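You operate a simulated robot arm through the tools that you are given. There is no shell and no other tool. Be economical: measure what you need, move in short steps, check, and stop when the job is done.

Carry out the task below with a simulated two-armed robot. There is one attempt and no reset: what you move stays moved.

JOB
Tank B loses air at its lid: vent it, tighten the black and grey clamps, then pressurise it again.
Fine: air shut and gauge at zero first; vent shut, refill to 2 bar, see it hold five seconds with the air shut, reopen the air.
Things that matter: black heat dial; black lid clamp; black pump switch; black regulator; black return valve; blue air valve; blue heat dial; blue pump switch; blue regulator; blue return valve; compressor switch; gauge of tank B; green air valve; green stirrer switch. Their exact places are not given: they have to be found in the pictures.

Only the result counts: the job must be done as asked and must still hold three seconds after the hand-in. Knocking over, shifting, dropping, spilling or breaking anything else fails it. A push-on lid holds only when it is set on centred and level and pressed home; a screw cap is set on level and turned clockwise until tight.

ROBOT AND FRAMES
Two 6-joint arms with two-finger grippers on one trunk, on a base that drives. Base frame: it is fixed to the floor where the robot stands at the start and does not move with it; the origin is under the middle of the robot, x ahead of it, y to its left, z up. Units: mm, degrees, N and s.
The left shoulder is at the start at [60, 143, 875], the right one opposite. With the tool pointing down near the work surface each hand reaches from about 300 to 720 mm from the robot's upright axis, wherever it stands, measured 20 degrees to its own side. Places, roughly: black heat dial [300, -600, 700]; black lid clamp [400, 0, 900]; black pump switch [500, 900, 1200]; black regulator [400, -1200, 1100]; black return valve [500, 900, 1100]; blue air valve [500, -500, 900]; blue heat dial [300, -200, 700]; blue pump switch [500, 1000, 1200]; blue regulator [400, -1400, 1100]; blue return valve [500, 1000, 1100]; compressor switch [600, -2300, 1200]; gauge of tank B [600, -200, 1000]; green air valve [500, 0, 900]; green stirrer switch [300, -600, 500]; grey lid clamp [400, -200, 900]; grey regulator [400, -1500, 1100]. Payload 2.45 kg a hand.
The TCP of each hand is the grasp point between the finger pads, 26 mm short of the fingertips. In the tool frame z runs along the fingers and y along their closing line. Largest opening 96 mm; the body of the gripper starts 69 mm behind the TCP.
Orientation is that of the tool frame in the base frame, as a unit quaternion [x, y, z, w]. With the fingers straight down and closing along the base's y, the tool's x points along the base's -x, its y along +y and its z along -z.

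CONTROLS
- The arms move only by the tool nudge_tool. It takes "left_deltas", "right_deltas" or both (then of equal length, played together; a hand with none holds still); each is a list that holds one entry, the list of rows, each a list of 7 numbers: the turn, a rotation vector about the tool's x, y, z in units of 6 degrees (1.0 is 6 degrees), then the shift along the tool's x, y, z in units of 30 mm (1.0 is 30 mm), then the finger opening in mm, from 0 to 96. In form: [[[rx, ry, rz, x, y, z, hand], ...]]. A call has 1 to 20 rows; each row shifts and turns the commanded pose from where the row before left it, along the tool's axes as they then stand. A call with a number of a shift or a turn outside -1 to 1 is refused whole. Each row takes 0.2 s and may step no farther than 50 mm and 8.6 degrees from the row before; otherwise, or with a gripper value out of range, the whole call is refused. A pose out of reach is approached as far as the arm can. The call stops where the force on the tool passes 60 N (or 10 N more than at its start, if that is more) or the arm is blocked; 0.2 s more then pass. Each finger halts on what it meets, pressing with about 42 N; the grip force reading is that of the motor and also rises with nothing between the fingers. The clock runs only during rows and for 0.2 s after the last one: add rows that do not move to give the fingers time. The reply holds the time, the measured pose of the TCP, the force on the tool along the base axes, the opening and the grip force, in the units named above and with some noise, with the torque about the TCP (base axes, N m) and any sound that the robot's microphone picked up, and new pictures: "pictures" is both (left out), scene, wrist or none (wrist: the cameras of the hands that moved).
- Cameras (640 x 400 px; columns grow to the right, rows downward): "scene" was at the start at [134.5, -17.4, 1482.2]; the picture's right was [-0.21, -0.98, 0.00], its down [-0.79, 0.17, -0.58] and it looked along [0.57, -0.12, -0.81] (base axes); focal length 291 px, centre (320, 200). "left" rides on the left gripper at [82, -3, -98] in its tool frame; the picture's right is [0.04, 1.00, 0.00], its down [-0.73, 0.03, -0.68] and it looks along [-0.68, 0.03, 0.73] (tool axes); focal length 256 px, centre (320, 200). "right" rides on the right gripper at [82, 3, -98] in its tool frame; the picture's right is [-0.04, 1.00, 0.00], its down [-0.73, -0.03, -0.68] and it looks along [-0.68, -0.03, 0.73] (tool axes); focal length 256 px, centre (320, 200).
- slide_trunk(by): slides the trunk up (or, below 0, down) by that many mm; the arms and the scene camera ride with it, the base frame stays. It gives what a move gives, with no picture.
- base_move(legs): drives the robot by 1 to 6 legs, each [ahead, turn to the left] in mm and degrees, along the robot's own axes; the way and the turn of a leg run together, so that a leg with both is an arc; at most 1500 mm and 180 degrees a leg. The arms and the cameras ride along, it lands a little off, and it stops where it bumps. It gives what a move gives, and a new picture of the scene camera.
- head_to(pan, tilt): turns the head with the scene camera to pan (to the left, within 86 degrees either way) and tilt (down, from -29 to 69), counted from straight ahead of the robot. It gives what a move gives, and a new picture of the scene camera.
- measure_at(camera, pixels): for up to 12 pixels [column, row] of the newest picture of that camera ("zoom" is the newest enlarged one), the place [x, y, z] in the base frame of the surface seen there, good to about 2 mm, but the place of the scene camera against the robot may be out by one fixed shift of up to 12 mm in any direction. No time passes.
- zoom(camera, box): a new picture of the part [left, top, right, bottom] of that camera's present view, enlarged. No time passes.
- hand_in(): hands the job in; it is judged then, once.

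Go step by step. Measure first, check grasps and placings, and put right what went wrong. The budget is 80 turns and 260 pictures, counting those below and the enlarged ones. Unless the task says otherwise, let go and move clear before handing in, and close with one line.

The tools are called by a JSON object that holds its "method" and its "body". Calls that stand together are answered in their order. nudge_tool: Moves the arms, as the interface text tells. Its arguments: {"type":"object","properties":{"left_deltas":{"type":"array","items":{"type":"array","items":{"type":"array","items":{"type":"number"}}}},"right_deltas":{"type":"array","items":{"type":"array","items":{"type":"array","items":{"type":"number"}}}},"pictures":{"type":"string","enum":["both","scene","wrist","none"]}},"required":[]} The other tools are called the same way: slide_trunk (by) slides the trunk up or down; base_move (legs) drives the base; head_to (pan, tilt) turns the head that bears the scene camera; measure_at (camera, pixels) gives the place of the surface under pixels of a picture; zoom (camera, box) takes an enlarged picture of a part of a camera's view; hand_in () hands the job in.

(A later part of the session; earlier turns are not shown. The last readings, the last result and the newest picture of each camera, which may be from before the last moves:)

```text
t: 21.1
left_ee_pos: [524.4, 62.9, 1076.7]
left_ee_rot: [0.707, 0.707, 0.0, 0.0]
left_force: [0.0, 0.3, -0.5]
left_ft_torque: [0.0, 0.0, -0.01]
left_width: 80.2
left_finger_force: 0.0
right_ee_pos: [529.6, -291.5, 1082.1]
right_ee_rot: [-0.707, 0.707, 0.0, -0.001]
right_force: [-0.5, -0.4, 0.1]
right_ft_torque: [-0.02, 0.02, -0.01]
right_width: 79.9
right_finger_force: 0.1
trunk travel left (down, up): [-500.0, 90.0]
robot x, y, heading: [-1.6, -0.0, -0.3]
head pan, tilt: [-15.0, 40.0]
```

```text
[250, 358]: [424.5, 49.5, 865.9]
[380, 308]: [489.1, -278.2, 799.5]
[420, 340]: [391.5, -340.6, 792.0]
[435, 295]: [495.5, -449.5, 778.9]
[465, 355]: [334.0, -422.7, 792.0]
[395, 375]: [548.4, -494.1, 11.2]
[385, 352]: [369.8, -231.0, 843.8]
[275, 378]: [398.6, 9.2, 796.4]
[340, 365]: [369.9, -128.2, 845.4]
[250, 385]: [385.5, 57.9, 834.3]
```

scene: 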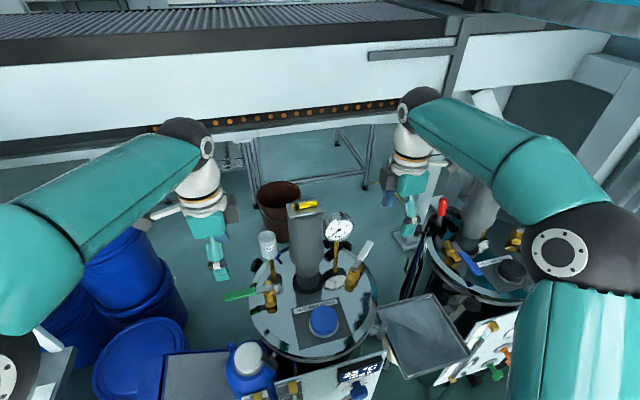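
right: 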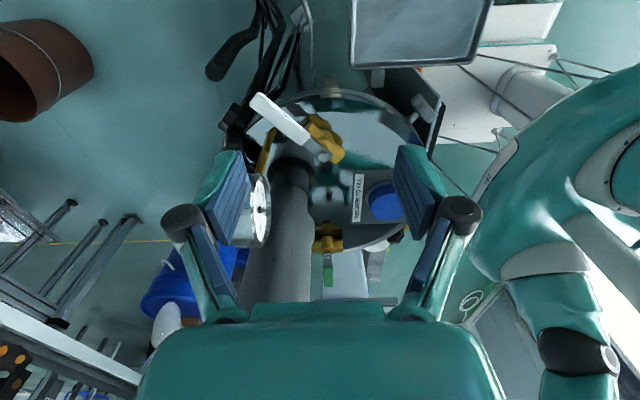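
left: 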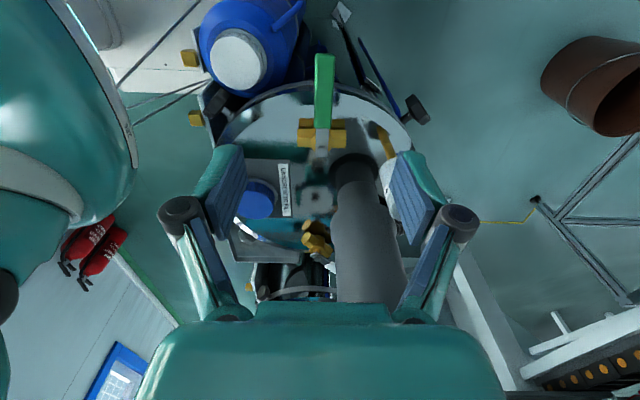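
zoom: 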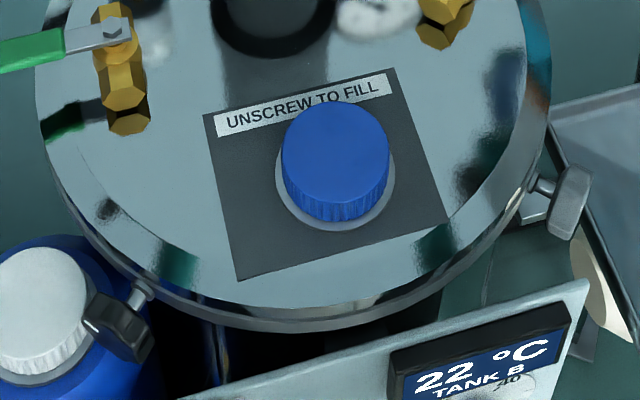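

Bottle cap (top z 857) crowds the black knob, but the grey knob is open. I'll turn the right hand to the grey knob's tangent and hover above it.

{"method": "nudge_tool", "body": {"right_deltas": [[[0, 0, 1, 0, 0, 0, 64], [0, 0, 1, 0, 0, 0, 64], [0, 0, 1, 0, 0, 0, 64], [0, 0, 1, 0, 0, 0, 64], [0, 0, 1, 0, 0, 0, 64], [0, 0, 1, 0, 0, 0, 64], [0, 0, 0, 0.214, 0.88, 0.546, 64], [0, 0, 0, 0.214, 0.88, 0.546, 64], [0, 0, 0, 0.214, 0.88, 0.546, 64], [0, 0, 0, 0.214, 0.88, 0.546, 64], [0, 0, 0, 0.214, 0.88, 0.546, 64], [0, 0, 0, 0, 0, 0, 64]]], "pictures": "wrist"}}

{"method": "zoom", "body": {"camera": "right", "box": [240, 60, 400, 260]}}

```text
t: 23.7
left_ee_pos: [524.7, 62.8, 1075.5]
left_ee_rot: [0.708, 0.706, 0.0, 0.0]
left_force: [0.7, 0.0, 0.0]
left_ft_torque: [0.02, 0.05, 0.01]
left_width: 79.9
left_finger_force: 0.1
right_ee_pos: [407.5, -240.1, 997.9]
right_ee_rot: [-0.454, 0.891, 0.0, -0.001]
right_force: [0.7, 0.0, 0.4]
right_ft_torque: [0.0, 0.03, 0.02]
right_width: 64.2
right_finger_force: 0.0
trunk travel left (down, up): [-500.0, 90.0]
robot x, y, heading: [-1.4, -4.1, -0.0]
head pan, tilt: [-15.0, 40.0]
```

right: 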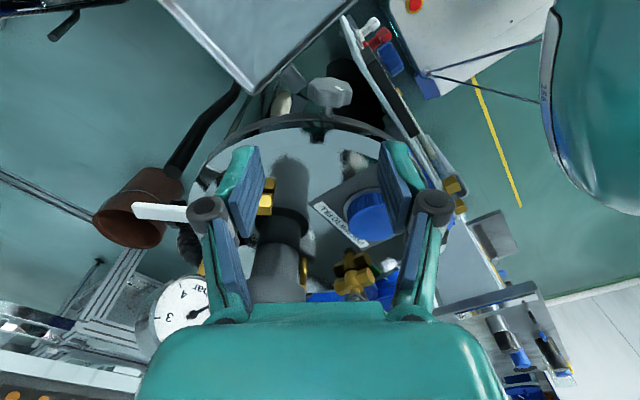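

```text
2.00 times, centred on (320, 160) of right
```

zoom: 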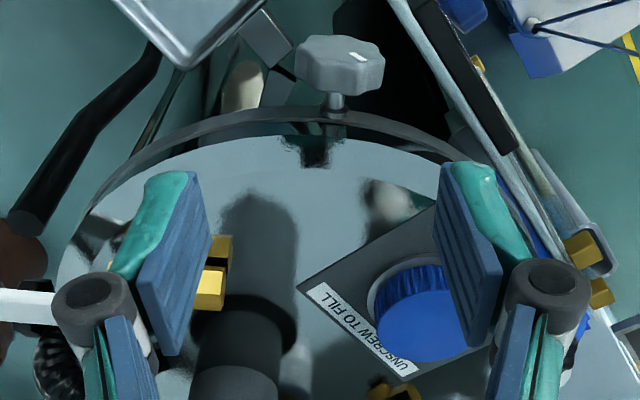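

The knob is seen square-on (zoom 340,62). Measuring its edges for exact centring.

{"method": "measure_at", "body": {"camera": "zoom", "pixels": [[302, 70], [320, 50], [340, 45], [340, 62], [340, 80], [340, 92], [360, 50], [379, 70], [338, 102], [338, 118], [300, 58], [382, 58]]}}

```text
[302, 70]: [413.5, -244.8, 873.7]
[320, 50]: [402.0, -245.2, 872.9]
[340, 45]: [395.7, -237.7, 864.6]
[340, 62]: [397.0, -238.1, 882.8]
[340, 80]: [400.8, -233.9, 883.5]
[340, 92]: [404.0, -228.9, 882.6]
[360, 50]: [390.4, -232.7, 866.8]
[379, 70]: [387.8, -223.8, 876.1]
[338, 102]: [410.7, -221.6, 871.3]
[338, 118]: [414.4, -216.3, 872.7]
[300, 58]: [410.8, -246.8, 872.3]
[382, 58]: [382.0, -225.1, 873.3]
```

Knob centre ≈(400.5,-233.5,866), radius ~17. Correct 3° and ~9 mm, descend to z≈874 and close.

{"method": "nudge_tool", "body": {"right_deltas": [[[0, 0, 0.5, -0.03, 0.29, 0.13, 64], [0, 0, 0, 0, 0, 1, 64], [0, 0, 0, 0, 0, 1, 64], [0, 0, 0, 0, 0, 1, 64], [0, 0, 0, 0, 0, 0.95, 64], [0, 0, 0, 0, 0, 0, 64], [0, 0, 0, 0, 0, 0, 10], [0, 0, 0, 0, 0, 0, 10], [0, 0, 0, 0, 0, 0, 10], [0, 0, 0, 0, 0, 0, 10], [0, 0, 0, 0, 0, 0, 10]]], "pictures": "both"}}

{"method": "zoom", "body": {"camera": "right", "box": [240, 60, 400, 260]}}

```text
t: 26.1
left_ee_pos: [523.8, 62.6, 1076.3]
left_ee_rot: [0.708, 0.707, 0.0, 0.0]
left_force: [0.5, -0.2, 0.1]
left_ft_torque: [0.01, -0.02, -0.03]
left_width: 80.1
left_finger_force: 0.1
right_ee_pos: [400.1, -233.7, 877.0]
right_ee_rot: [-0.429, 0.903, 0.0, 0.0]
right_force: [2.8, -6.4, 3.8]
right_ft_torque: [-0.14, 0.05, -0.71]
right_width: 37.9
right_finger_force: 45.1
trunk travel left (down, up): [-500.0, 90.0]
robot x, y, heading: [-0.2, 1.7, -0.3]
head pan, tilt: [-15.0, 40.0]
```

scene: 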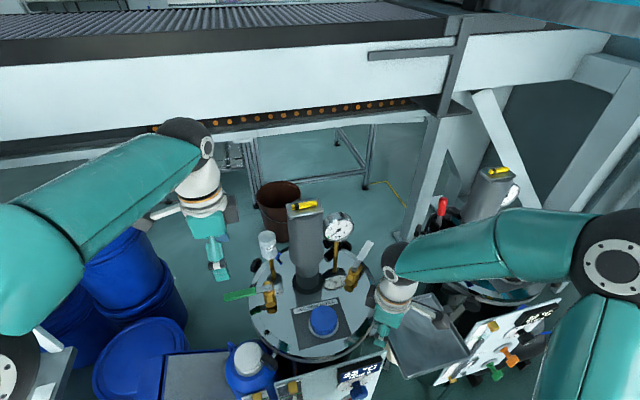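
right: 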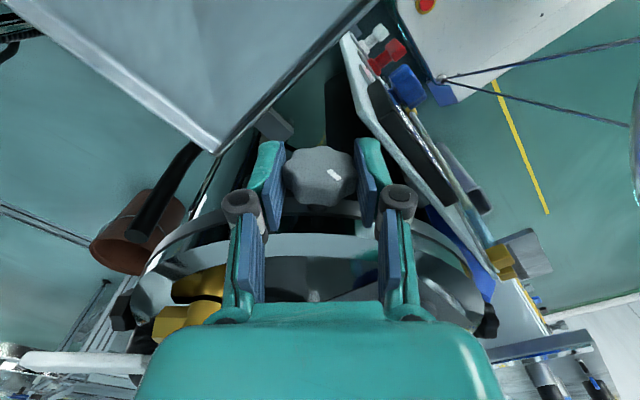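

```text
2.00 times, centred on (320, 160) of right
```

zoom: 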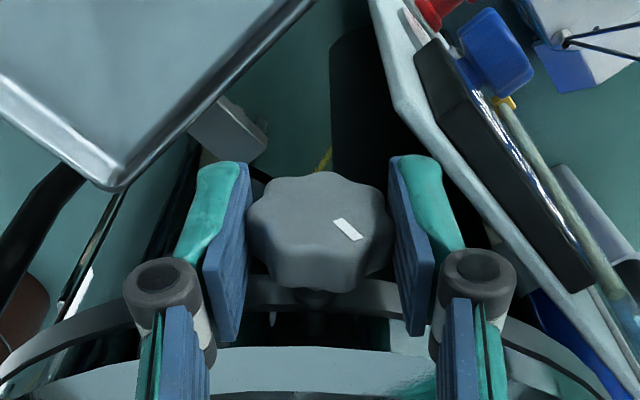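

Firm grip (width 38) with the white mark visible at (345,230 in zoom). Now swing clockwise 42° about the knob axis and watch the mark.

{"method": "nudge_tool", "body": {"right_deltas": [[[-1, 0, 0, 0, -0.031, 0, 10], [-1, 0, 0, 0, -0.031, 0, 10], [-1, 0, 0, 0, -0.031, 0, 10], [-1, 0, 0, 0, -0.031, 0, 10], [-1, 0, 0, 0, -0.031, 0, 10], [-1, 0, 0, 0, -0.031, 0, 10], [-1, 0, 0, 0, -0.031, 0, 10]]], "pictures": "both"}}

{"method": "zoom", "body": {"camera": "right", "box": [240, 60, 400, 260]}}

```text
t: 27.7
left_ee_pos: [525.5, 63.1, 1074.9]
left_ee_rot: [0.707, 0.707, 0.0, -0.001]
left_force: [0.6, -0.1, -0.5]
left_ft_torque: [0.0, 0.0, 0.01]
left_width: 80.5
left_finger_force: 0.1
right_ee_pos: [406.6, -239.6, 873.8]
right_ee_rot: [-0.401, 0.843, 0.324, -0.153]
right_force: [14.7, -7.2, -2.0]
right_ft_torque: [0.17, -0.35, -0.85]
right_width: 37.2
right_finger_force: 45.0
trunk travel left (down, up): [-500.0, 90.0]
robot x, y, heading: [-4.0, 2.4, 0.1]
head pan, tilt: [-15.0, 40.0]
```

scene: 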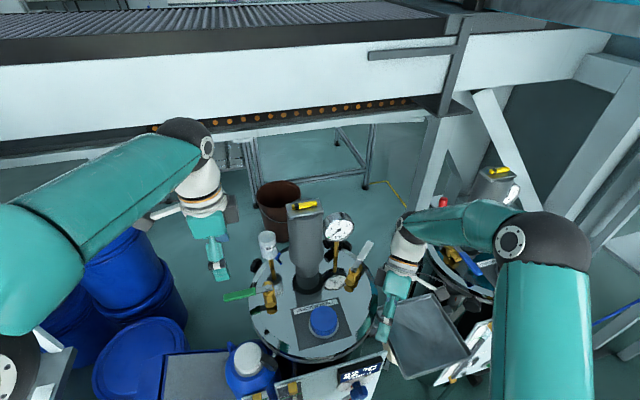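
right: 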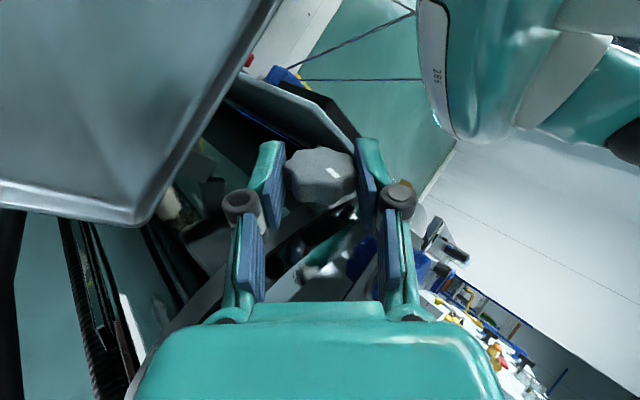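

```text
2.00 times, centred on (320, 160) of right
```

zoom: 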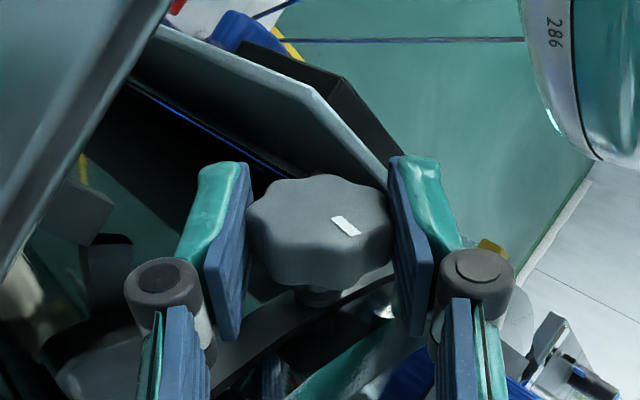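

The mark stayed fixed relative to the fingers, so the knob turned 42°. Open, swing back 72°, and regrip for a bigger stroke.

{"method": "nudge_tool", "body": {"right_deltas": [[[0, 0, 0, 0, 0, 0, 62], [0, 0, 0, 0, 0, 0, 62], [1, 0, 0, 0, 0.031, 0, 62], [1, 0, 0, 0, 0.031, 0, 62], [1, 0, 0, 0, 0.031, 0, 62], [1, 0, 0, 0, 0.031, 0, 62], [1, 0, 0, 0, 0.031, 0, 62], [1, 0, 0, 0, 0.031, 0, 62], [1, 0, 0, 0, 0.031, 0, 62], [1, 0, 0, 0, 0.031, 0, 62], [1, 0, 0, 0, 0.031, 0, 62], [1, 0, 0, 0, 0.031, 0, 62], [1, 0, 0, 0, 0.031, 0, 62], [1, 0, 0, 0, 0.031, 0, 62], [0, 0, 0, 0, 0, 0, 10], [0, 0, 0, 0, 0, 0, 10], [0, 0, 0, 0, 0, 0, 10], [0, 0, 0, 0, 0, 0, 10]]], "pictures": "both"}}

```text
t: 31.5
left_ee_pos: [523.7, 64.3, 1075.3]
left_ee_rot: [0.708, 0.707, 0.0, 0.001]
left_force: [0.0, 0.2, -0.8]
left_ft_torque: [0.0, -0.01, -0.01]
left_width: 80.0
left_finger_force: 0.0
right_ee_pos: [395.6, -230.4, 876.3]
right_ee_rot: [-0.417, 0.872, -0.23, 0.11]
right_force: [-13.6, 16.4, -19.0]
right_ft_torque: [0.22, 0.28, -0.36]
right_width: 37.9
right_finger_force: 44.8
trunk travel left (down, up): [-500.0, 90.0]
robot x, y, heading: [-2.8, -0.6, -0.1]
head pan, tilt: [-15.0, 40.0]
```

scene: 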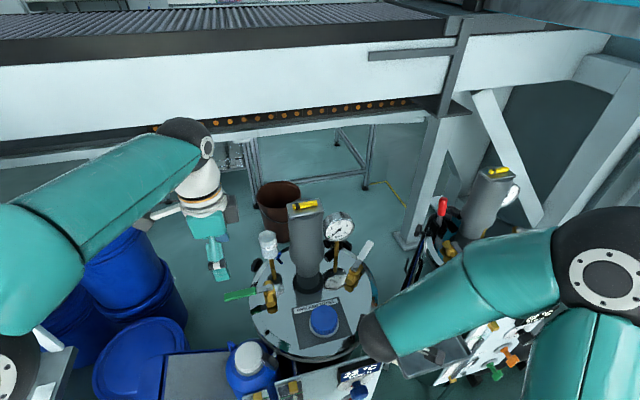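
right: 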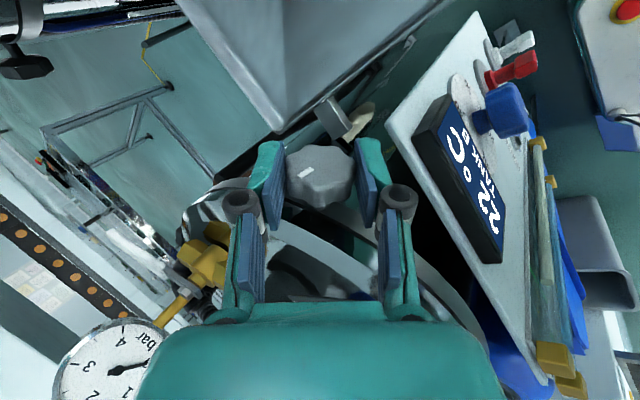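

Regripped leaning -30°. Swing 72° clockwise, checking forces.

{"method": "nudge_tool", "body": {"right_deltas": [[[-1, 0, 0, 0, -0.031, 0, 10], [-1, 0, 0, 0, -0.031, 0, 10], [-1, 0, 0, 0, -0.031, 0, 10], [-1, 0, 0, 0, -0.031, 0, 10], [-1, 0, 0, 0, -0.031, 0, 10], [-1, 0, 0, 0, -0.031, 0, 10], [-1, 0, 0, 0, -0.031, 0, 10], [-1, 0, 0, 0, -0.031, 0, 10], [-1, 0, 0, 0, -0.031, 0, 10], [-1, 0, 0, 0, -0.031, 0, 10], [-1, 0, 0, 0, -0.031, 0, 10], [-1, 0, 0, 0, -0.031, 0, 10]]], "pictures": "wrist"}}

```text
t: 34.1
left_ee_pos: [526.9, 61.4, 1075.0]
left_ee_rot: [0.708, 0.706, 0.001, -0.001]
left_force: [-0.1, -0.3, 0.2]
left_ft_torque: [0.03, 0.0, -0.04]
left_width: 80.0
left_finger_force: 0.0
right_ee_pos: [407.1, -240.2, 876.4]
right_ee_rot: [-0.401, 0.844, 0.323, -0.151]
right_force: [17.2, -9.0, -6.3]
right_ft_torque: [0.13, -0.47, -0.87]
right_width: 37.9
right_finger_force: 44.8
trunk travel left (down, up): [-500.0, 90.0]
robot x, y, heading: [-2.7, 2.7, 0.4]
head pan, tilt: [-15.0, 40.0]
```

right: 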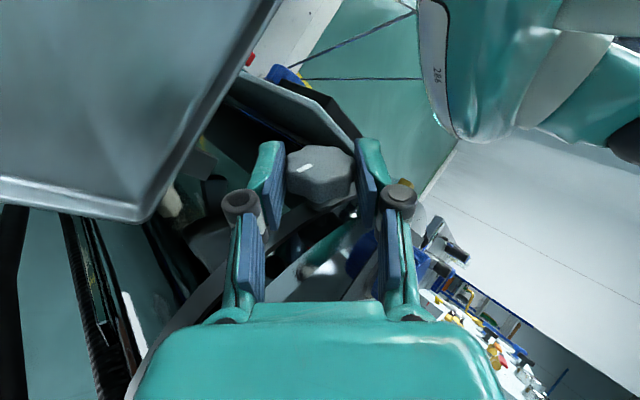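

Total 114° so far, still easy. Open, swing back 84°, regrip.

{"method": "nudge_tool", "body": {"right_deltas": [[[0, 0, 0, 0, 0, 0, 62], [0, 0, 0, 0, 0, 0, 62], [1, 0, 0, 0, 0.031, 0, 62], [1, 0, 0, 0, 0.031, 0, 62], [1, 0, 0, 0, 0.031, 0, 62], [1, 0, 0, 0, 0.031, 0, 62], [1, 0, 0, 0, 0.031, 0, 62], [1, 0, 0, 0, 0.031, 0, 62], [1, 0, 0, 0, 0.031, 0, 62], [1, 0, 0, 0, 0.031, 0, 62], [1, 0, 0, 0, 0.031, 0, 62], [1, 0, 0, 0, 0.031, 0, 62], [1, 0, 0, 0, 0.031, 0, 62], [1, 0, 0, 0, 0.031, 0, 62], [1, 0, 0, 0, 0.031, 0, 62], [1, 0, 0, 0, 0.031, 0, 62], [0, 0, 0, 0, 0, 0, 10], [0, 0, 0, 0, 0, 0, 10], [0, 0, 0, 0, 0, 0, 10], [0, 0, 0, 0, 0, 0, 10]]], "pictures": "wrist"}}

{"method": "nudge_tool", "body": {"right_deltas": [[[-1, 0, 0, 0, -0.031, 0, 10], [-1, 0, 0, 0, -0.031, 0, 10], [-1, 0, 0, 0, -0.031, 0, 10], [-1, 0, 0, 0, -0.031, 0, 10], [-1, 0, 0, 0, -0.031, 0, 10], [-1, 0, 0, 0, -0.031, 0, 10], [-1, 0, 0, 0, -0.031, 0, 10], [-1, 0, 0, 0, -0.031, 0, 10], [-1, 0, 0, 0, -0.031, 0, 10], [-1, 0, 0, 0, -0.031, 0, 10], [-1, 0, 0, 0, -0.031, 0, 10], [-1, 0, 0, 0, -0.031, 0, 10], [-1, 0, 0, 0, -0.031, 0, 10], [-1, 0, 0, 0, -0.031, 0, 10]]], "pictures": "wrist"}}

```text
t: 38.3
left_ee_pos: [523.8, 63.8, 1076.4]
left_ee_rot: [0.708, 0.706, 0.001, 0.001]
left_force: [-0.1, 0.5, 0.1]
left_ft_torque: [0.0, 0.0, 0.0]
left_width: 79.9
left_finger_force: 0.1
right_ee_pos: [412.8, -224.8, 875.8]
right_ee_rot: [-0.404, 0.845, -0.317, 0.151]
right_force: [-23.4, 19.4, -29.2]
right_ft_torque: [0.9, -0.72, -1.67]
right_width: 55.8
right_finger_force: 34.3
right hand out of reach, approached as far as the arm can: row 15, 16
trunk travel left (down, up): [-500.0, 90.0]
robot x, y, heading: [0.0, -3.8, -0.1]
head pan, tilt: [-15.0, 40.0]
```

right: 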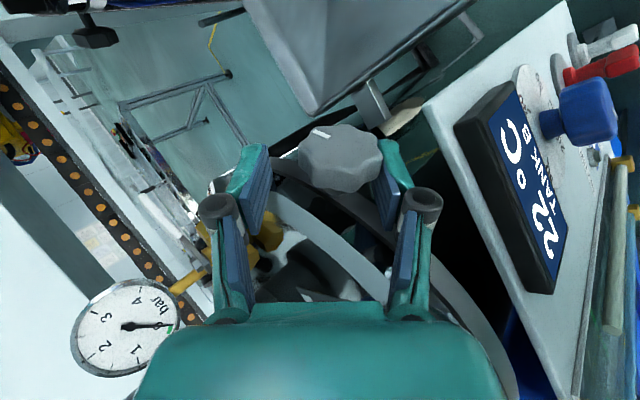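

```text
t: 38.8
left_ee_pos: [524.7, 63.5, 1077.4]
left_ee_rot: [0.708, 0.707, 0.001, 0.0]
left_force: [0.2, 0.3, 0.2]
left_ft_torque: [0.0, -0.03, -0.02]
left_width: 80.1
left_finger_force: 0.1
right_ee_pos: [407.0, -221.4, 872.3]
right_ee_rot: [-0.416, 0.867, -0.25, 0.116]
right_force: [-15.3, 13.7, -15.4]
right_ft_torque: [1.13, -0.09, -0.88]
right_width: 41.3
right_finger_force: 23.3
trunk travel left (down, up): [-500.0, 90.0]
robot x, y, heading: [1.3, 0.5, -0.2]
head pan, tilt: [-15.0, 40.0]
stopped in row 2 (right hand): the force on the tool passed its limit at 66 N (the readings are from after the stop); the commanded pose is now the measured one
```

right: 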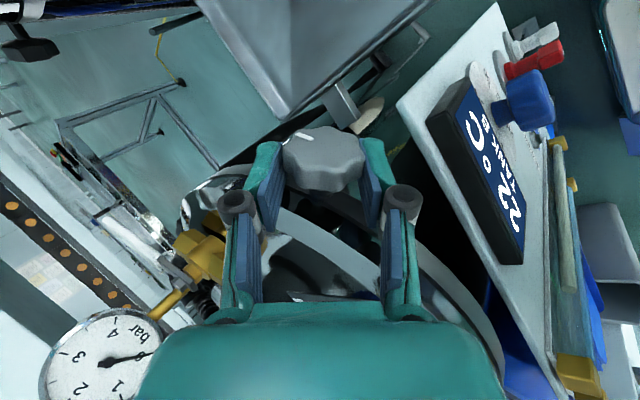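

That over-reached at the end: the hand slid ~13 mm inward, so the grip is off-centre. Release, shift outward along the axis, regrip here (lean -32°).

{"method": "nudge_tool", "body": {"right_deltas": [[[0, 0, 0, 0, 0, 0, 62], [0, 0, 0, 0, 0, 0, 62], [0, 0, 0, 0.22, 0.01, -0.06, 62], [0, 0, 0, 0.23, 0.01, -0.06, 62], [0, 0, 0, 0, 0, 0, 62], [0, 0, 0, 0, 0, 0, 10], [0, 0, 0, 0, 0, 0, 10], [0, 0, 0, 0, 0, 0, 10], [0, 0, 0, 0, 0, 0, 10]]], "pictures": "wrist"}}

```text
t: 40.8
left_ee_pos: [523.1, 64.8, 1077.1]
left_ee_rot: [0.708, 0.706, 0.0, 0.001]
left_force: [0.3, 0.1, -0.6]
left_ft_torque: [0.03, 0.01, 0.0]
left_width: 80.1
left_finger_force: 0.1
right_ee_pos: [395.9, -230.1, 875.5]
right_ee_rot: [-0.418, 0.866, -0.248, 0.117]
right_force: [-24.4, 28.4, -29.4]
right_ft_torque: [0.15, 0.35, -0.64]
right_width: 37.5
right_finger_force: 45.2
trunk travel left (down, up): [-500.0, 90.0]
robot x, y, heading: [-0.2, 3.5, -0.2]
head pan, tilt: [-15.0, 40.0]
```

right: 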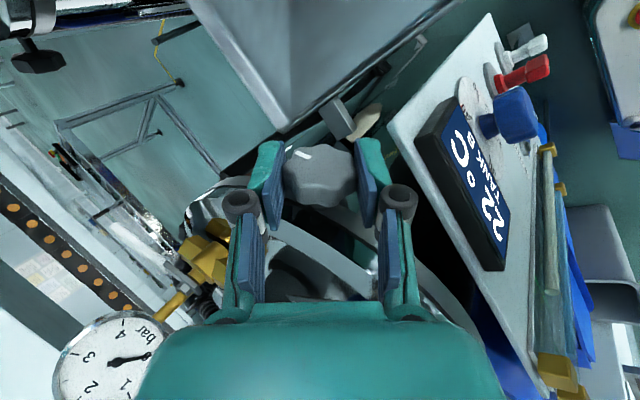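

Good grip (37.5). A residual side force along tool +y; relieve with a small shift, then swing clockwise 12 rows.

{"method": "nudge_tool", "body": {"right_deltas": [[[0, 0, 0, 0, 0.08, 0, 10], [-1, 0, 0, 0, -0.031, 0, 10], [-1, 0, 0, 0, -0.031, 0, 10], [-1, 0, 0, 0, -0.031, 0, 10], [-1, 0, 0, 0, -0.031, 0, 10], [-1, 0, 0, 0, -0.031, 0, 10], [-1, 0, 0, 0, -0.031, 0, 10], [-1, 0, 0, 0, -0.031, 0, 10], [-1, 0, 0, 0, -0.031, 0, 10], [-1, 0, 0, 0, -0.031, 0, 10], [-1, 0, 0, 0, -0.031, 0, 10], [-1, 0, 0, 0, -0.031, 0, 10], [-1, 0, 0, 0, -0.031, 0, 10]]], "pictures": "wrist"}}

```text
t: 43.6
left_ee_pos: [525.0, 61.9, 1076.9]
left_ee_rot: [0.709, 0.705, 0.002, 0.0]
left_force: [0.6, -1.1, -0.1]
left_ft_torque: [-0.02, -0.02, -0.02]
left_width: 80.0
left_finger_force: 0.1
right_ee_pos: [408.1, -239.8, 876.4]
right_ee_rot: [-0.405, 0.85, 0.302, -0.147]
right_force: [4.0, -13.3, -5.5]
right_ft_torque: [-0.93, -0.35, -0.7]
right_width: 37.6
right_finger_force: 44.7
trunk travel left (down, up): [-500.0, 90.0]
robot x, y, heading: [2.5, -1.2, 0.1]
head pan, tilt: [-15.0, 40.0]
```

right: 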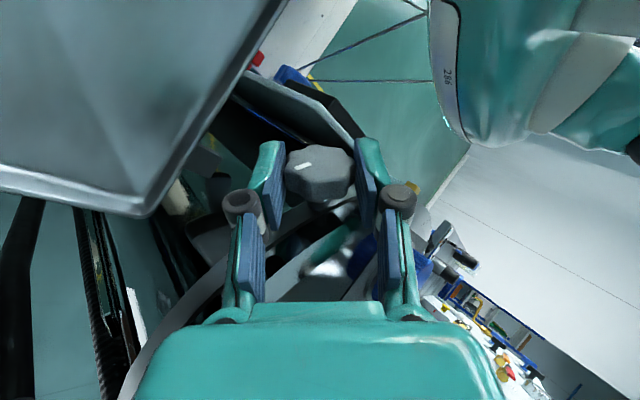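

Knob torque has risen to ~0.85 N·m: it is starting to bite. Another stroke: open, back 72°, regrip.

{"method": "nudge_tool", "body": {"right_deltas": [[[0, 0, 0, 0, 0, 0, 62], [0, 0, 0, 0, 0, 0, 62], [1, 0, 0, 0, 0.031, 0, 62], [1, 0, 0, 0, 0.031, 0, 62], [1, 0, 0, 0, 0.031, 0, 62], [1, 0, 0, 0, 0.031, 0, 62], [1, 0, 0, 0, 0.031, 0, 62], [1, 0, 0, 0, 0.031, 0, 62], [1, 0, 0, 0, 0.031, 0, 62], [1, 0, 0, 0, 0.031, 0, 62], [1, 0, 0, 0, 0.031, 0, 62], [1, 0, 0, 0, 0.031, 0, 62], [1, 0, 0, 0, 0.031, 0, 62], [0, 0, 0, 0, 0.05, 0, 10], [0, 0, 0, 0, 0, 0, 10], [0, 0, 0, 0, 0, 0, 10], [0, 0, 0, 0, 0, 0, 10]]], "pictures": "wrist"}}

```text
t: 47.2
left_ee_pos: [522.0, 64.7, 1077.6]
left_ee_rot: [0.708, 0.707, 0.0, 0.0]
left_force: [-0.2, -0.5, -1.8]
left_ft_torque: [0.0, -0.04, -0.01]
left_width: 80.0
left_finger_force: 0.2
right_ee_pos: [397.0, -230.0, 877.1]
right_ee_rot: [-0.422, 0.878, -0.207, 0.096]
right_force: [-16.5, 20.6, -17.8]
right_ft_torque: [0.3, 0.26, -0.29]
right_width: 38.2
right_finger_force: 44.5
trunk travel left (down, up): [-500.0, 90.0]
robot x, y, heading: [-0.2, 2.7, 0.0]
head pan, tilt: [-15.0, 40.0]
```

right: 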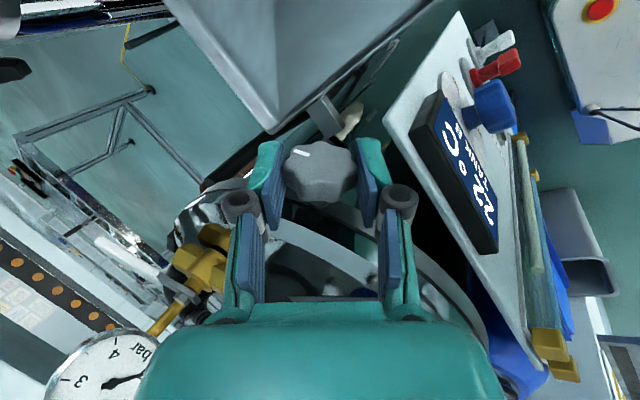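

The mark sits at about (302,154), similar to before the last stroke; zoom to check whether the knob really advanced.

{"method": "zoom", "body": {"camera": "right", "box": [270, 130, 370, 220]}}

{"method": "measure_at", "body": {"camera": "right", "pixels": [[302, 155], [318, 150], [335, 155], [320, 170], [320, 190], [300, 175], [345, 175]]}}

```text
4.44 times, centred on (320, 175) of right
```

zoom: 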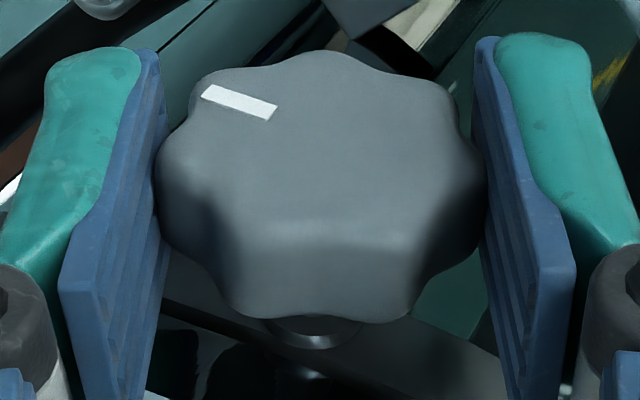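

```text
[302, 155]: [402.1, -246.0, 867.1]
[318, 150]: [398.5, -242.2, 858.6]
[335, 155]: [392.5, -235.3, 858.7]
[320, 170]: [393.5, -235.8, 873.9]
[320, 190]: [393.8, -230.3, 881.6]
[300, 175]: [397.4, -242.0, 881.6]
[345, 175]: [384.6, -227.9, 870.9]
```

The mark now sits at ~3 o'clock in the world; the last stroke apparently mostly slipped, i.e. the clamp may be tight. Verify with a 36° swing and re-measure the mark.

{"method": "nudge_tool", "body": {"right_deltas": [[[-1, 0, 0, 0, -0.031, 0, 10], [-1, 0, 0, 0, -0.031, 0, 10], [-1, 0, 0, 0, -0.031, 0, 10], [-1, 0, 0, 0, -0.031, 0, 10], [-1, 0, 0, 0, -0.031, 0, 10], [-1, 0, 0, 0, -0.031, 0, 10]]], "pictures": "wrist"}}

{"method": "zoom", "body": {"camera": "right", "box": [270, 130, 370, 220]}}

```text
t: 48.6
left_ee_pos: [524.3, 63.1, 1075.4]
left_ee_rot: [0.708, 0.706, 0.0, 0.0]
left_force: [0.7, 0.3, 0.0]
left_ft_torque: [0.01, 0.0, -0.01]
left_width: 79.8
left_finger_force: 0.0
right_ee_pos: [402.7, -236.2, 879.0]
right_ee_rot: [-0.429, 0.9, 0.073, -0.039]
right_force: [-5.2, 5.3, -5.5]
right_ft_torque: [-0.6, 0.12, -0.68]
right_width: 37.4
right_finger_force: 45.1
trunk travel left (down, up): [-500.0, 90.0]
robot x, y, heading: [-2.1, 3.7, -0.1]
head pan, tilt: [-15.0, 40.0]
```

right: 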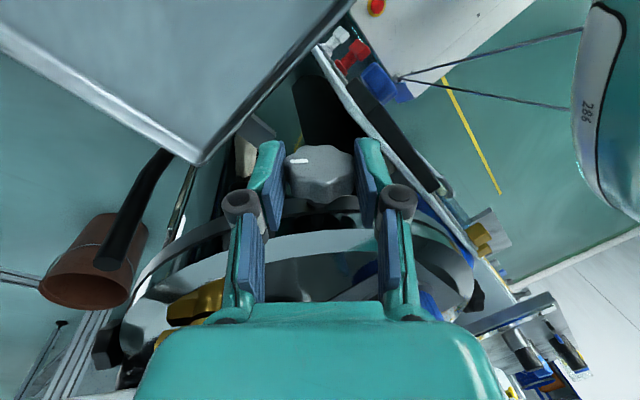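

```text
4.44 times, centred on (320, 175) of right
```

zoom: 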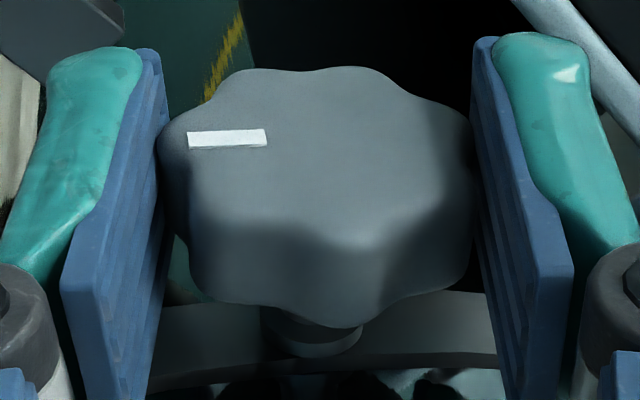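

The knob slipped in the fingers with ~0.6 N·m, so it's getting tight; the grip was also shallow. Regrip deeper (10 mm), at lean ~-15°, and pull again with the pivot at the TCP.

{"method": "nudge_tool", "body": {"right_deltas": [[[0, 0, 0, 0, 0, 0, 62], [0, 0, 0, 0, 0, 0, 62], [1, 0, 0, 0, 0.03, 0, 62], [1, 0, 0, 0, 0.03, 0, 62], [1, 0, 0, 0, 0.03, 0, 62], [1, 0, 0, 0, 0.03, 0.1, 62], [0, 0, 0, 0, 0, 0.28, 62], [0, 0, 0, 0, 0, 0, 10], [0, 0, 0, 0, 0, 0, 10], [0, 0, 0, 0, 0, 0, 10], [0, 0, 0, 0, 0, 0, 10], [-1, 0, 0, 0, 0, 0, 10], [-1, 0, 0, 0, 0, 0, 10], [-1, 0, 0, 0, 0, 0, 10], [-1, 0, 0, 0, 0, 0, 10]]], "pictures": "wrist"}}

{"method": "zoom", "body": {"camera": "right", "box": [270, 130, 370, 220]}}

```text
t: 51.8
left_ee_pos: [523.2, 64.5, 1077.7]
left_ee_rot: [0.708, 0.706, 0.0, 0.001]
left_force: [0.9, 0.1, 0.6]
left_ft_torque: [-0.01, -0.04, 0.01]
left_width: 79.8
left_finger_force: 0.1
right_ee_pos: [401.0, -235.1, 869.1]
right_ee_rot: [-0.429, 0.899, 0.073, -0.039]
right_force: [-9.1, 0.9, -7.1]
right_ft_torque: [-0.58, 0.04, -0.75]
right_width: 37.4
right_finger_force: 45.1
trunk travel left (down, up): [-500.0, 90.0]
robot x, y, heading: [-0.2, 1.6, -0.2]
head pan, tilt: [-15.0, 40.0]
```

right: 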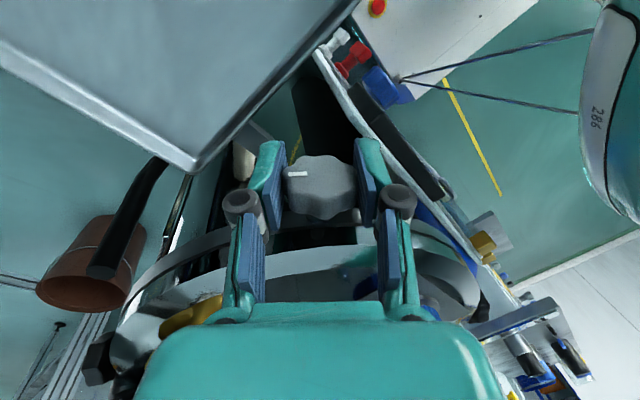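

```text
4.44 times, centred on (320, 175) of right
```

zoom: 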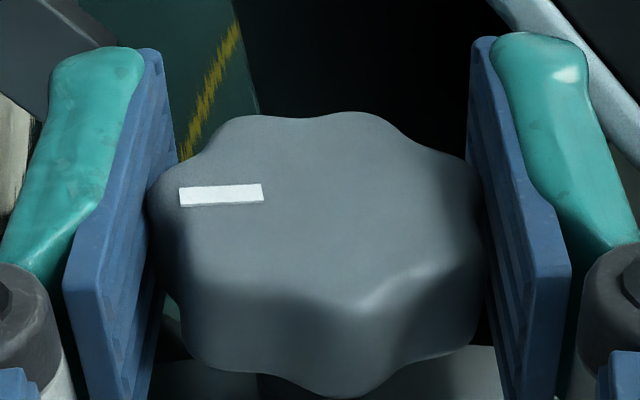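

Mark is at the same angle as before for the same hand angle. Push another 36° from here to see whether it slips or advances.

{"method": "nudge_tool", "body": {"right_deltas": [[[-1, 0, 0, 0, 0, 0, 10], [-1, 0, 0, 0, 0, 0, 10], [-1, 0, 0, 0, 0, 0, 10], [-1, 0, 0, 0, 0, 0, 10], [-1, 0, 0, 0, 0, 0, 10], [-1, 0, 0, 0, 0, 0, 10]]], "pictures": "wrist"}}

{"method": "zoom", "body": {"camera": "right", "box": [270, 130, 370, 220]}}

```text
t: 53.2
left_ee_pos: [524.2, 62.5, 1075.9]
left_ee_rot: [0.708, 0.706, 0.0, 0.001]
left_force: [-0.3, -0.2, -0.3]
left_ft_torque: [-0.02, -0.03, 0.0]
left_width: 79.8
left_finger_force: 0.2
right_ee_pos: [402.4, -233.5, 867.5]
right_ee_rot: [-0.397, 0.833, 0.347, -0.167]
right_force: [-0.7, -1.2, -3.7]
right_ft_torque: [-0.77, -0.29, -0.58]
right_width: 37.3
right_finger_force: 45.1
trunk travel left (down, up): [-500.0, 90.0]
robot x, y, heading: [-1.3, -2.6, -0.2]
head pan, tilt: [-15.0, 40.0]
```

right: 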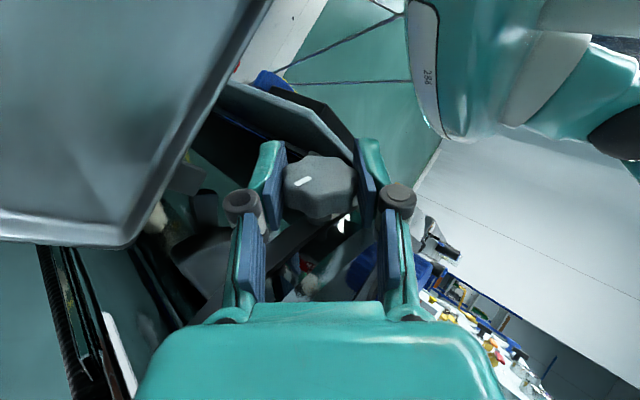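

```text
4.44 times, centred on (320, 175) of right
```

zoom: 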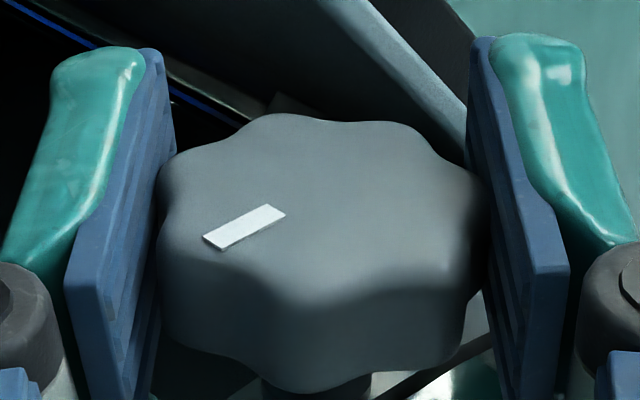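

It slipped another ~35° relative to the knob: the grey clamp is tight. Open, return upright, rise straight up.

{"method": "nudge_tool", "body": {"right_deltas": [[[0, 0, 0, 0, 0, 0, 62], [0, 0, 0, 0, 0, 0, 62], [1, 0, 0, 0, 0, 0, 62], [1, 0, 0, 0, 0, 0, 62], [1, 0, 0, 0, 0, 0, 62], [1, 0, 0, 0, 0, 0, 62], [1, 0, 0, 0, 0, 0, 62], [1, 0, 0, 0, 0, 0, 62], [1, 0, 0, 0, 0, 0, 62], [0.5, 0, 0, 0, 0, 0, 62], [0, 0, 0, 0, 0, -1, 62], [0, 0, 0, 0, 0, -1, 62], [0, 0, 0, 0, 0, -1, 62], [0, 0, 0, 0, 0, -1, 62], [0, 0, 0, 0, 0, -1, 62], [0, 0, 0, 0, 0, -1, 62], [0, 0, 0, 0, 0, -1, 62]]], "pictures": "both"}}

```text
t: 56.8
left_ee_pos: [523.7, 64.0, 1077.1]
left_ee_rot: [0.708, 0.707, 0.0, 0.0]
left_force: [-0.7, 0.1, 0.5]
left_ft_torque: [0.0, 0.01, -0.03]
left_width: 80.0
left_finger_force: 0.1
right_ee_pos: [402.0, -233.7, 1079.0]
right_ee_rot: [-0.431, 0.902, 0.001, -0.004]
right_force: [1.0, -0.8, 0.0]
right_ft_torque: [0.01, 0.02, -0.02]
right_width: 62.2
right_finger_force: 0.0
trunk travel left (down, up): [-500.0, 90.0]
robot x, y, heading: [3.4, -1.4, 0.2]
head pan, tilt: [-15.0, 40.0]
```

scene: 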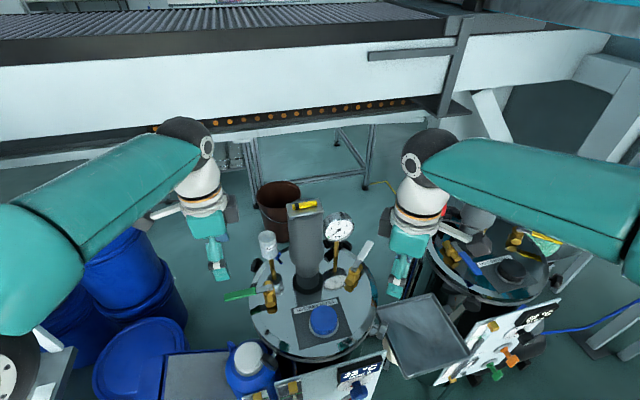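
right: 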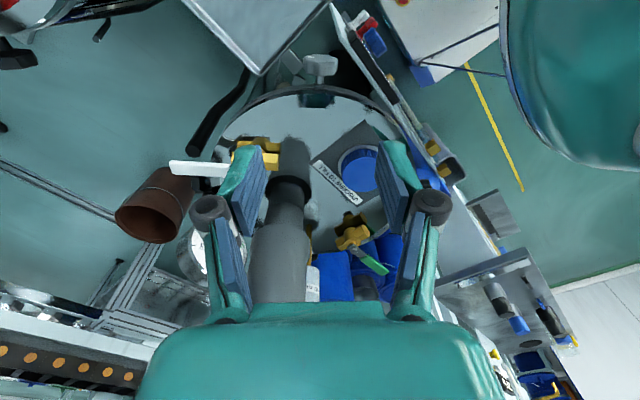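

Now move the left hand out of the way to the left and turn the right hand +102° for the black knob.

{"method": "nudge_tool", "body": {"right_deltas": [[[0, 0, 1, 0, 0, 0, 62], [0, 0, 1, 0, 0, 0, 62], [0, 0, 1, 0, 0, 0, 62], [0, 0, 1, 0, 0, 0, 62], [0, 0, 1, 0, 0, 0, 62], [0, 0, 1, 0, 0, 0, 62], [0, 0, 1, 0, 0, 0, 62], [0, 0, 1, 0, 0, 0, 62], [0, 0, 1, 0, 0, 0, 62], [0, 0, 1, 0, 0, 0, 62], [0, 0, 1, 0, 0, 0, 62], [0, 0, 1, 0, 0, 0, 62], [0, 0, 1, 0, 0, 0, 62], [0, 0, 1, 0, 0, 0, 62], [0, 0, 1, 0, 0, 0, 62], [0, 0, 1, 0, 0, 0, 62], [0, 0, 1, 0, 0, 0, 62]]], "left_deltas": [[[0, 0, 0, 0, 0, -1, 80], [0, 0, 0, 1, 0, -0.5, 80], [0, 0, 0, 1, 0, 0, 80], [0, 0, 0, 1, 0, 0, 80], [0, 0, 0, 1, 0, 0, 80], [0, 0, 0, 1, 0, 0, 80], [0, 0, 0, 0, 0, 0, 80], [0, 0, 0, 0, 0, 0, 80], [0, 0, 0, 0, 0, 0, 80], [0, 0, 0, 0, 0, 0, 80], [0, 0, 0, 0, 0, 0, 80], [0, 0, 0, 0, 0, 0, 80], [0, 0, 0, 0, 0, 0, 80], [0, 0, 0, 0, 0, 0, 80], [0, 0, 0, 0, 0, 0, 80], [0, 0, 0, 0, 0, 0, 80], [0, 0, 0, 0, 0, 0, 80]]], "pictures": "none"}}

{"method": "head_to", "body": {"pan": -15, "tilt": 69}}

```text
t: 60.4
left_ee_pos: [522.5, 214.0, 1123.6]
left_ee_rot: [0.708, 0.706, 0.0, 0.0]
left_force: [-0.2, -0.1, 0.3]
left_ft_torque: [0.0, 0.04, -0.01]
left_width: 79.8
left_finger_force: 0.0
right_ee_pos: [403.9, -235.0, 1076.7]
right_ee_rot: [0.431, 0.902, -0.001, -0.004]
right_force: [-0.4, -0.2, -0.3]
right_ft_torque: [0.01, -0.03, 0.01]
right_width: 62.1
right_finger_force: 0.0
trunk travel left (down, up): [-500.0, 90.0]
robot x, y, heading: [-1.7, 0.7, 0.1]
head pan, tilt: [-15.0, 40.0]
```

```text
t: 61.4
left_ee_pos: [522.0, 212.0, 1123.6]
left_ee_rot: [0.708, 0.707, 0.0, 0.001]
left_force: [0.9, 1.0, 0.4]
left_ft_torque: [0.0, 0.0, 0.0]
left_width: 80.2
left_finger_force: 0.0
right_ee_pos: [404.5, -234.8, 1077.3]
right_ee_rot: [0.428, 0.904, -0.002, -0.003]
right_force: [-0.2, 0.1, -0.1]
right_ft_torque: [0.03, -0.02, 0.01]
right_width: 61.9
right_finger_force: 0.0
trunk travel left (down, up): [-500.0, 90.0]
robot x, y, heading: [2.0, 3.9, 0.1]
head pan, tilt: [-15.0, 68.8]
```

scene: 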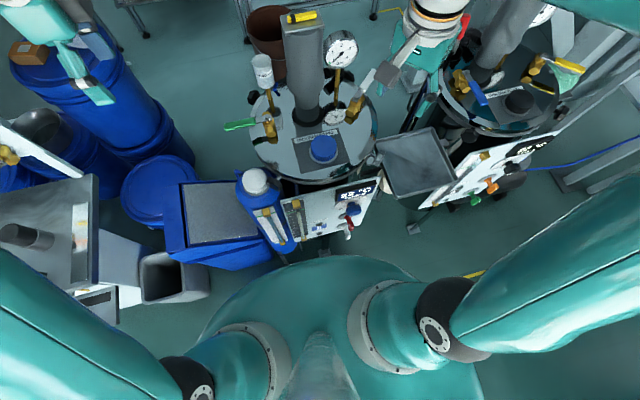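

Space looks open. Drive back 120 mm to give the right arm room for the leaning strokes.

{"method": "base_move", "body": {"legs": [[-120, 0]]}}

```text
t: 62.6
left_ee_pos: [398.2, 214.2, 1124.7]
left_ee_rot: [0.707, 0.707, 0.001, 0.001]
left_force: [-0.8, -0.8, 0.4]
left_ft_torque: [0.01, -0.02, -0.01]
left_width: 79.8
left_finger_force: 0.0
right_ee_pos: [278.6, -234.3, 1078.0]
right_ee_rot: [0.429, 0.904, -0.002, -0.003]
right_force: [-1.3, 0.2, -0.1]
right_ft_torque: [-0.01, -0.04, 0.0]
right_width: 62.0
right_finger_force: 0.0
trunk travel left (down, up): [-500.0, 90.0]
robot x, y, heading: [-121.8, -1.9, -0.0]
head pan, tilt: [-15.0, 68.8]
```

scene: 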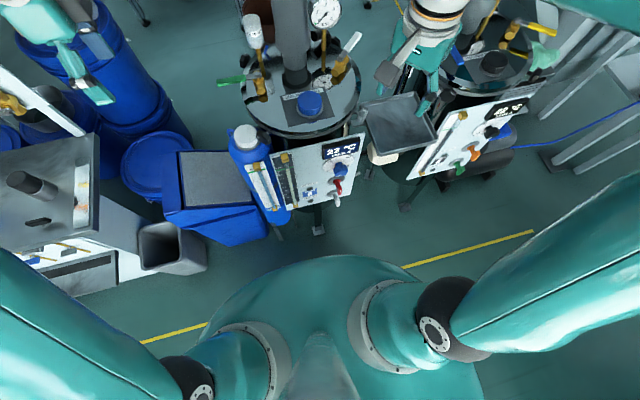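

Move the right hand above the black knob (400,14,1000).

{"method": "nudge_tool", "body": {"right_deltas": [[[0, 0, 0, 0.434, 0.924, 0.285, 62], [0, 0, 0, 0.434, 0.924, 0.285, 62], [0, 0, 0, 0.434, 0.924, 0.285, 62], [0, 0, 0, 0.434, 0.924, 0.285, 62], [0, 0, 0, 0.434, 0.924, 0.285, 62], [0, 0, 0, 0.434, 0.924, 0.285, 62], [0, 0, 0, 0.434, 0.924, 0.285, 62], [0, 0, 0, 0.434, 0.924, 0.285, 62], [0, 0, 0, 0.434, 0.924, 0.285, 62], [0, 0, 0, 0, 0, 0, 62]]], "pictures": "both"}}

{"method": "zoom", "body": {"camera": "right", "box": [240, 40, 400, 240]}}

```text
t: 64.8
left_ee_pos: [397.8, 213.6, 1124.1]
left_ee_rot: [0.708, 0.706, 0.001, 0.001]
left_force: [-1.2, -0.2, 0.0]
left_ft_torque: [-0.01, 0.0, -0.01]
left_width: 79.9
left_finger_force: 0.0
right_ee_pos: [398.9, 10.3, 999.5]
right_ee_rot: [0.429, 0.903, -0.003, -0.004]
right_force: [-0.1, 0.3, -0.3]
right_ft_torque: [0.04, -0.02, 0.02]
right_width: 61.9
right_finger_force: 0.2
trunk travel left (down, up): [-500.0, 90.0]
robot x, y, heading: [-122.5, -1.8, -0.1]
head pan, tilt: [-15.0, 68.8]
```

scene: 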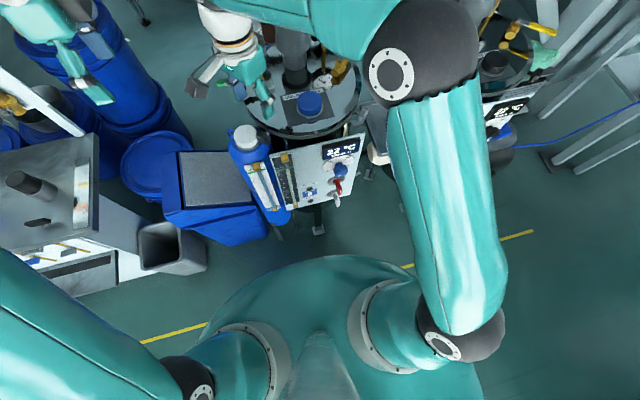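
right: 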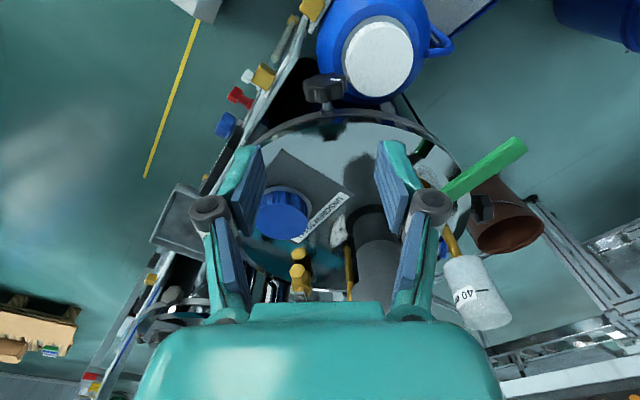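

```text
2.00 times, centred on (320, 140) of right
```

zoom: 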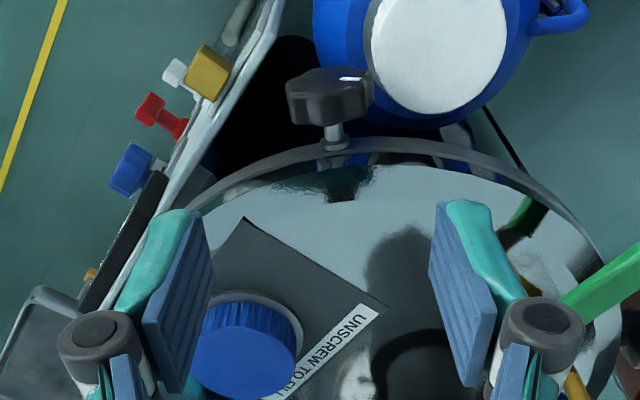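

{"method": "measure_at", "body": {"camera": "zoom", "pixels": [[290, 95], [371, 95], [330, 77], [330, 90], [330, 105], [330, 120], [333, 133], [334, 142], [380, 90], [440, 50], [375, 60], [400, 105]]}}

```text
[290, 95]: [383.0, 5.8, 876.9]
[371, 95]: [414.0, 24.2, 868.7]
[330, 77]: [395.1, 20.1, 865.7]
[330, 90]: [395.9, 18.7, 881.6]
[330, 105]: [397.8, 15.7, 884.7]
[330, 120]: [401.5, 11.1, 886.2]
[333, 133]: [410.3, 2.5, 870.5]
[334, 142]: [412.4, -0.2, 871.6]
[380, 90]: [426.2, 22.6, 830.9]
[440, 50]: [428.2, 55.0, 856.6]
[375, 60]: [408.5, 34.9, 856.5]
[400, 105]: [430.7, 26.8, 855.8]
```

Black knob centre ≈(398.5,15,867), bottle cap top 857 next to it. I tilt 24° away from the bottle, approach along the tool axis with 52 mm opening, and grip.

{"method": "nudge_tool", "body": {"right_deltas": [[[-1, 0, 0, 0, 0, 0, 52], [-1, 0, 0, 0, 0, 0, 52], [-1, 0, 0, 0, 0, 0, 52], [-1, 0, 0, 0, 0, 0, 52], [0, 0, 0, 0.05, -0.85, 0.68, 52], [0, 0, 0, 0.05, -0.85, 0.68, 52], [0, 0, 0, 0, 0, 0.6, 52], [0, 0, 0, 0, 0, 0.6, 52], [0, 0, 0, 0, 0, 0, 52]]], "pictures": "both"}}

{"method": "zoom", "body": {"camera": "right", "box": [240, 60, 400, 260]}}

```text
t: 66.8
left_ee_pos: [398.1, 213.5, 1124.5]
left_ee_rot: [0.708, 0.706, 0.0, 0.0]
left_force: [-0.4, -1.1, -0.3]
left_ft_torque: [-0.03, -0.02, -0.02]
left_width: 80.1
left_finger_force: 0.0
right_ee_pos: [382.9, 5.1, 908.2]
right_ee_rot: [0.42, 0.884, 0.185, 0.085]
right_force: [0.9, 0.0, 1.0]
right_ft_torque: [0.02, -0.02, 0.01]
right_width: 52.2
right_finger_force: 0.1
trunk travel left (down, up): [-500.0, 90.0]
robot x, y, heading: [-121.1, 0.2, -0.0]
head pan, tilt: [-15.0, 68.8]
```

scene: 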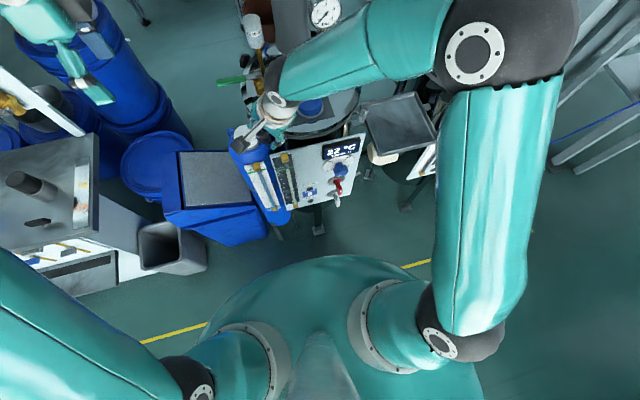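
right: 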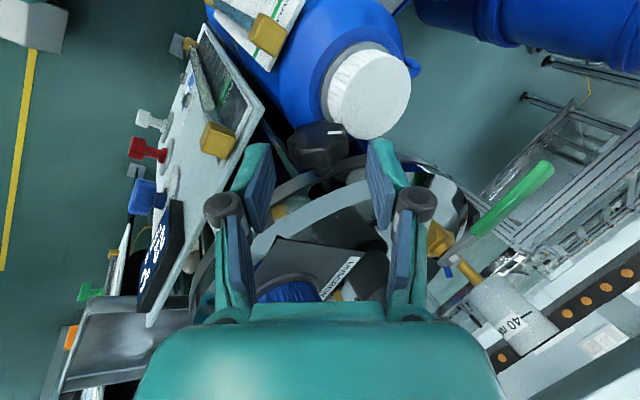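

```text
2.00 times, centred on (320, 160) of right
```

zoom: 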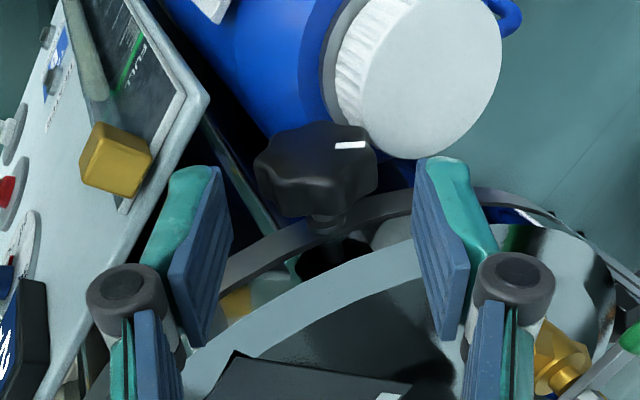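

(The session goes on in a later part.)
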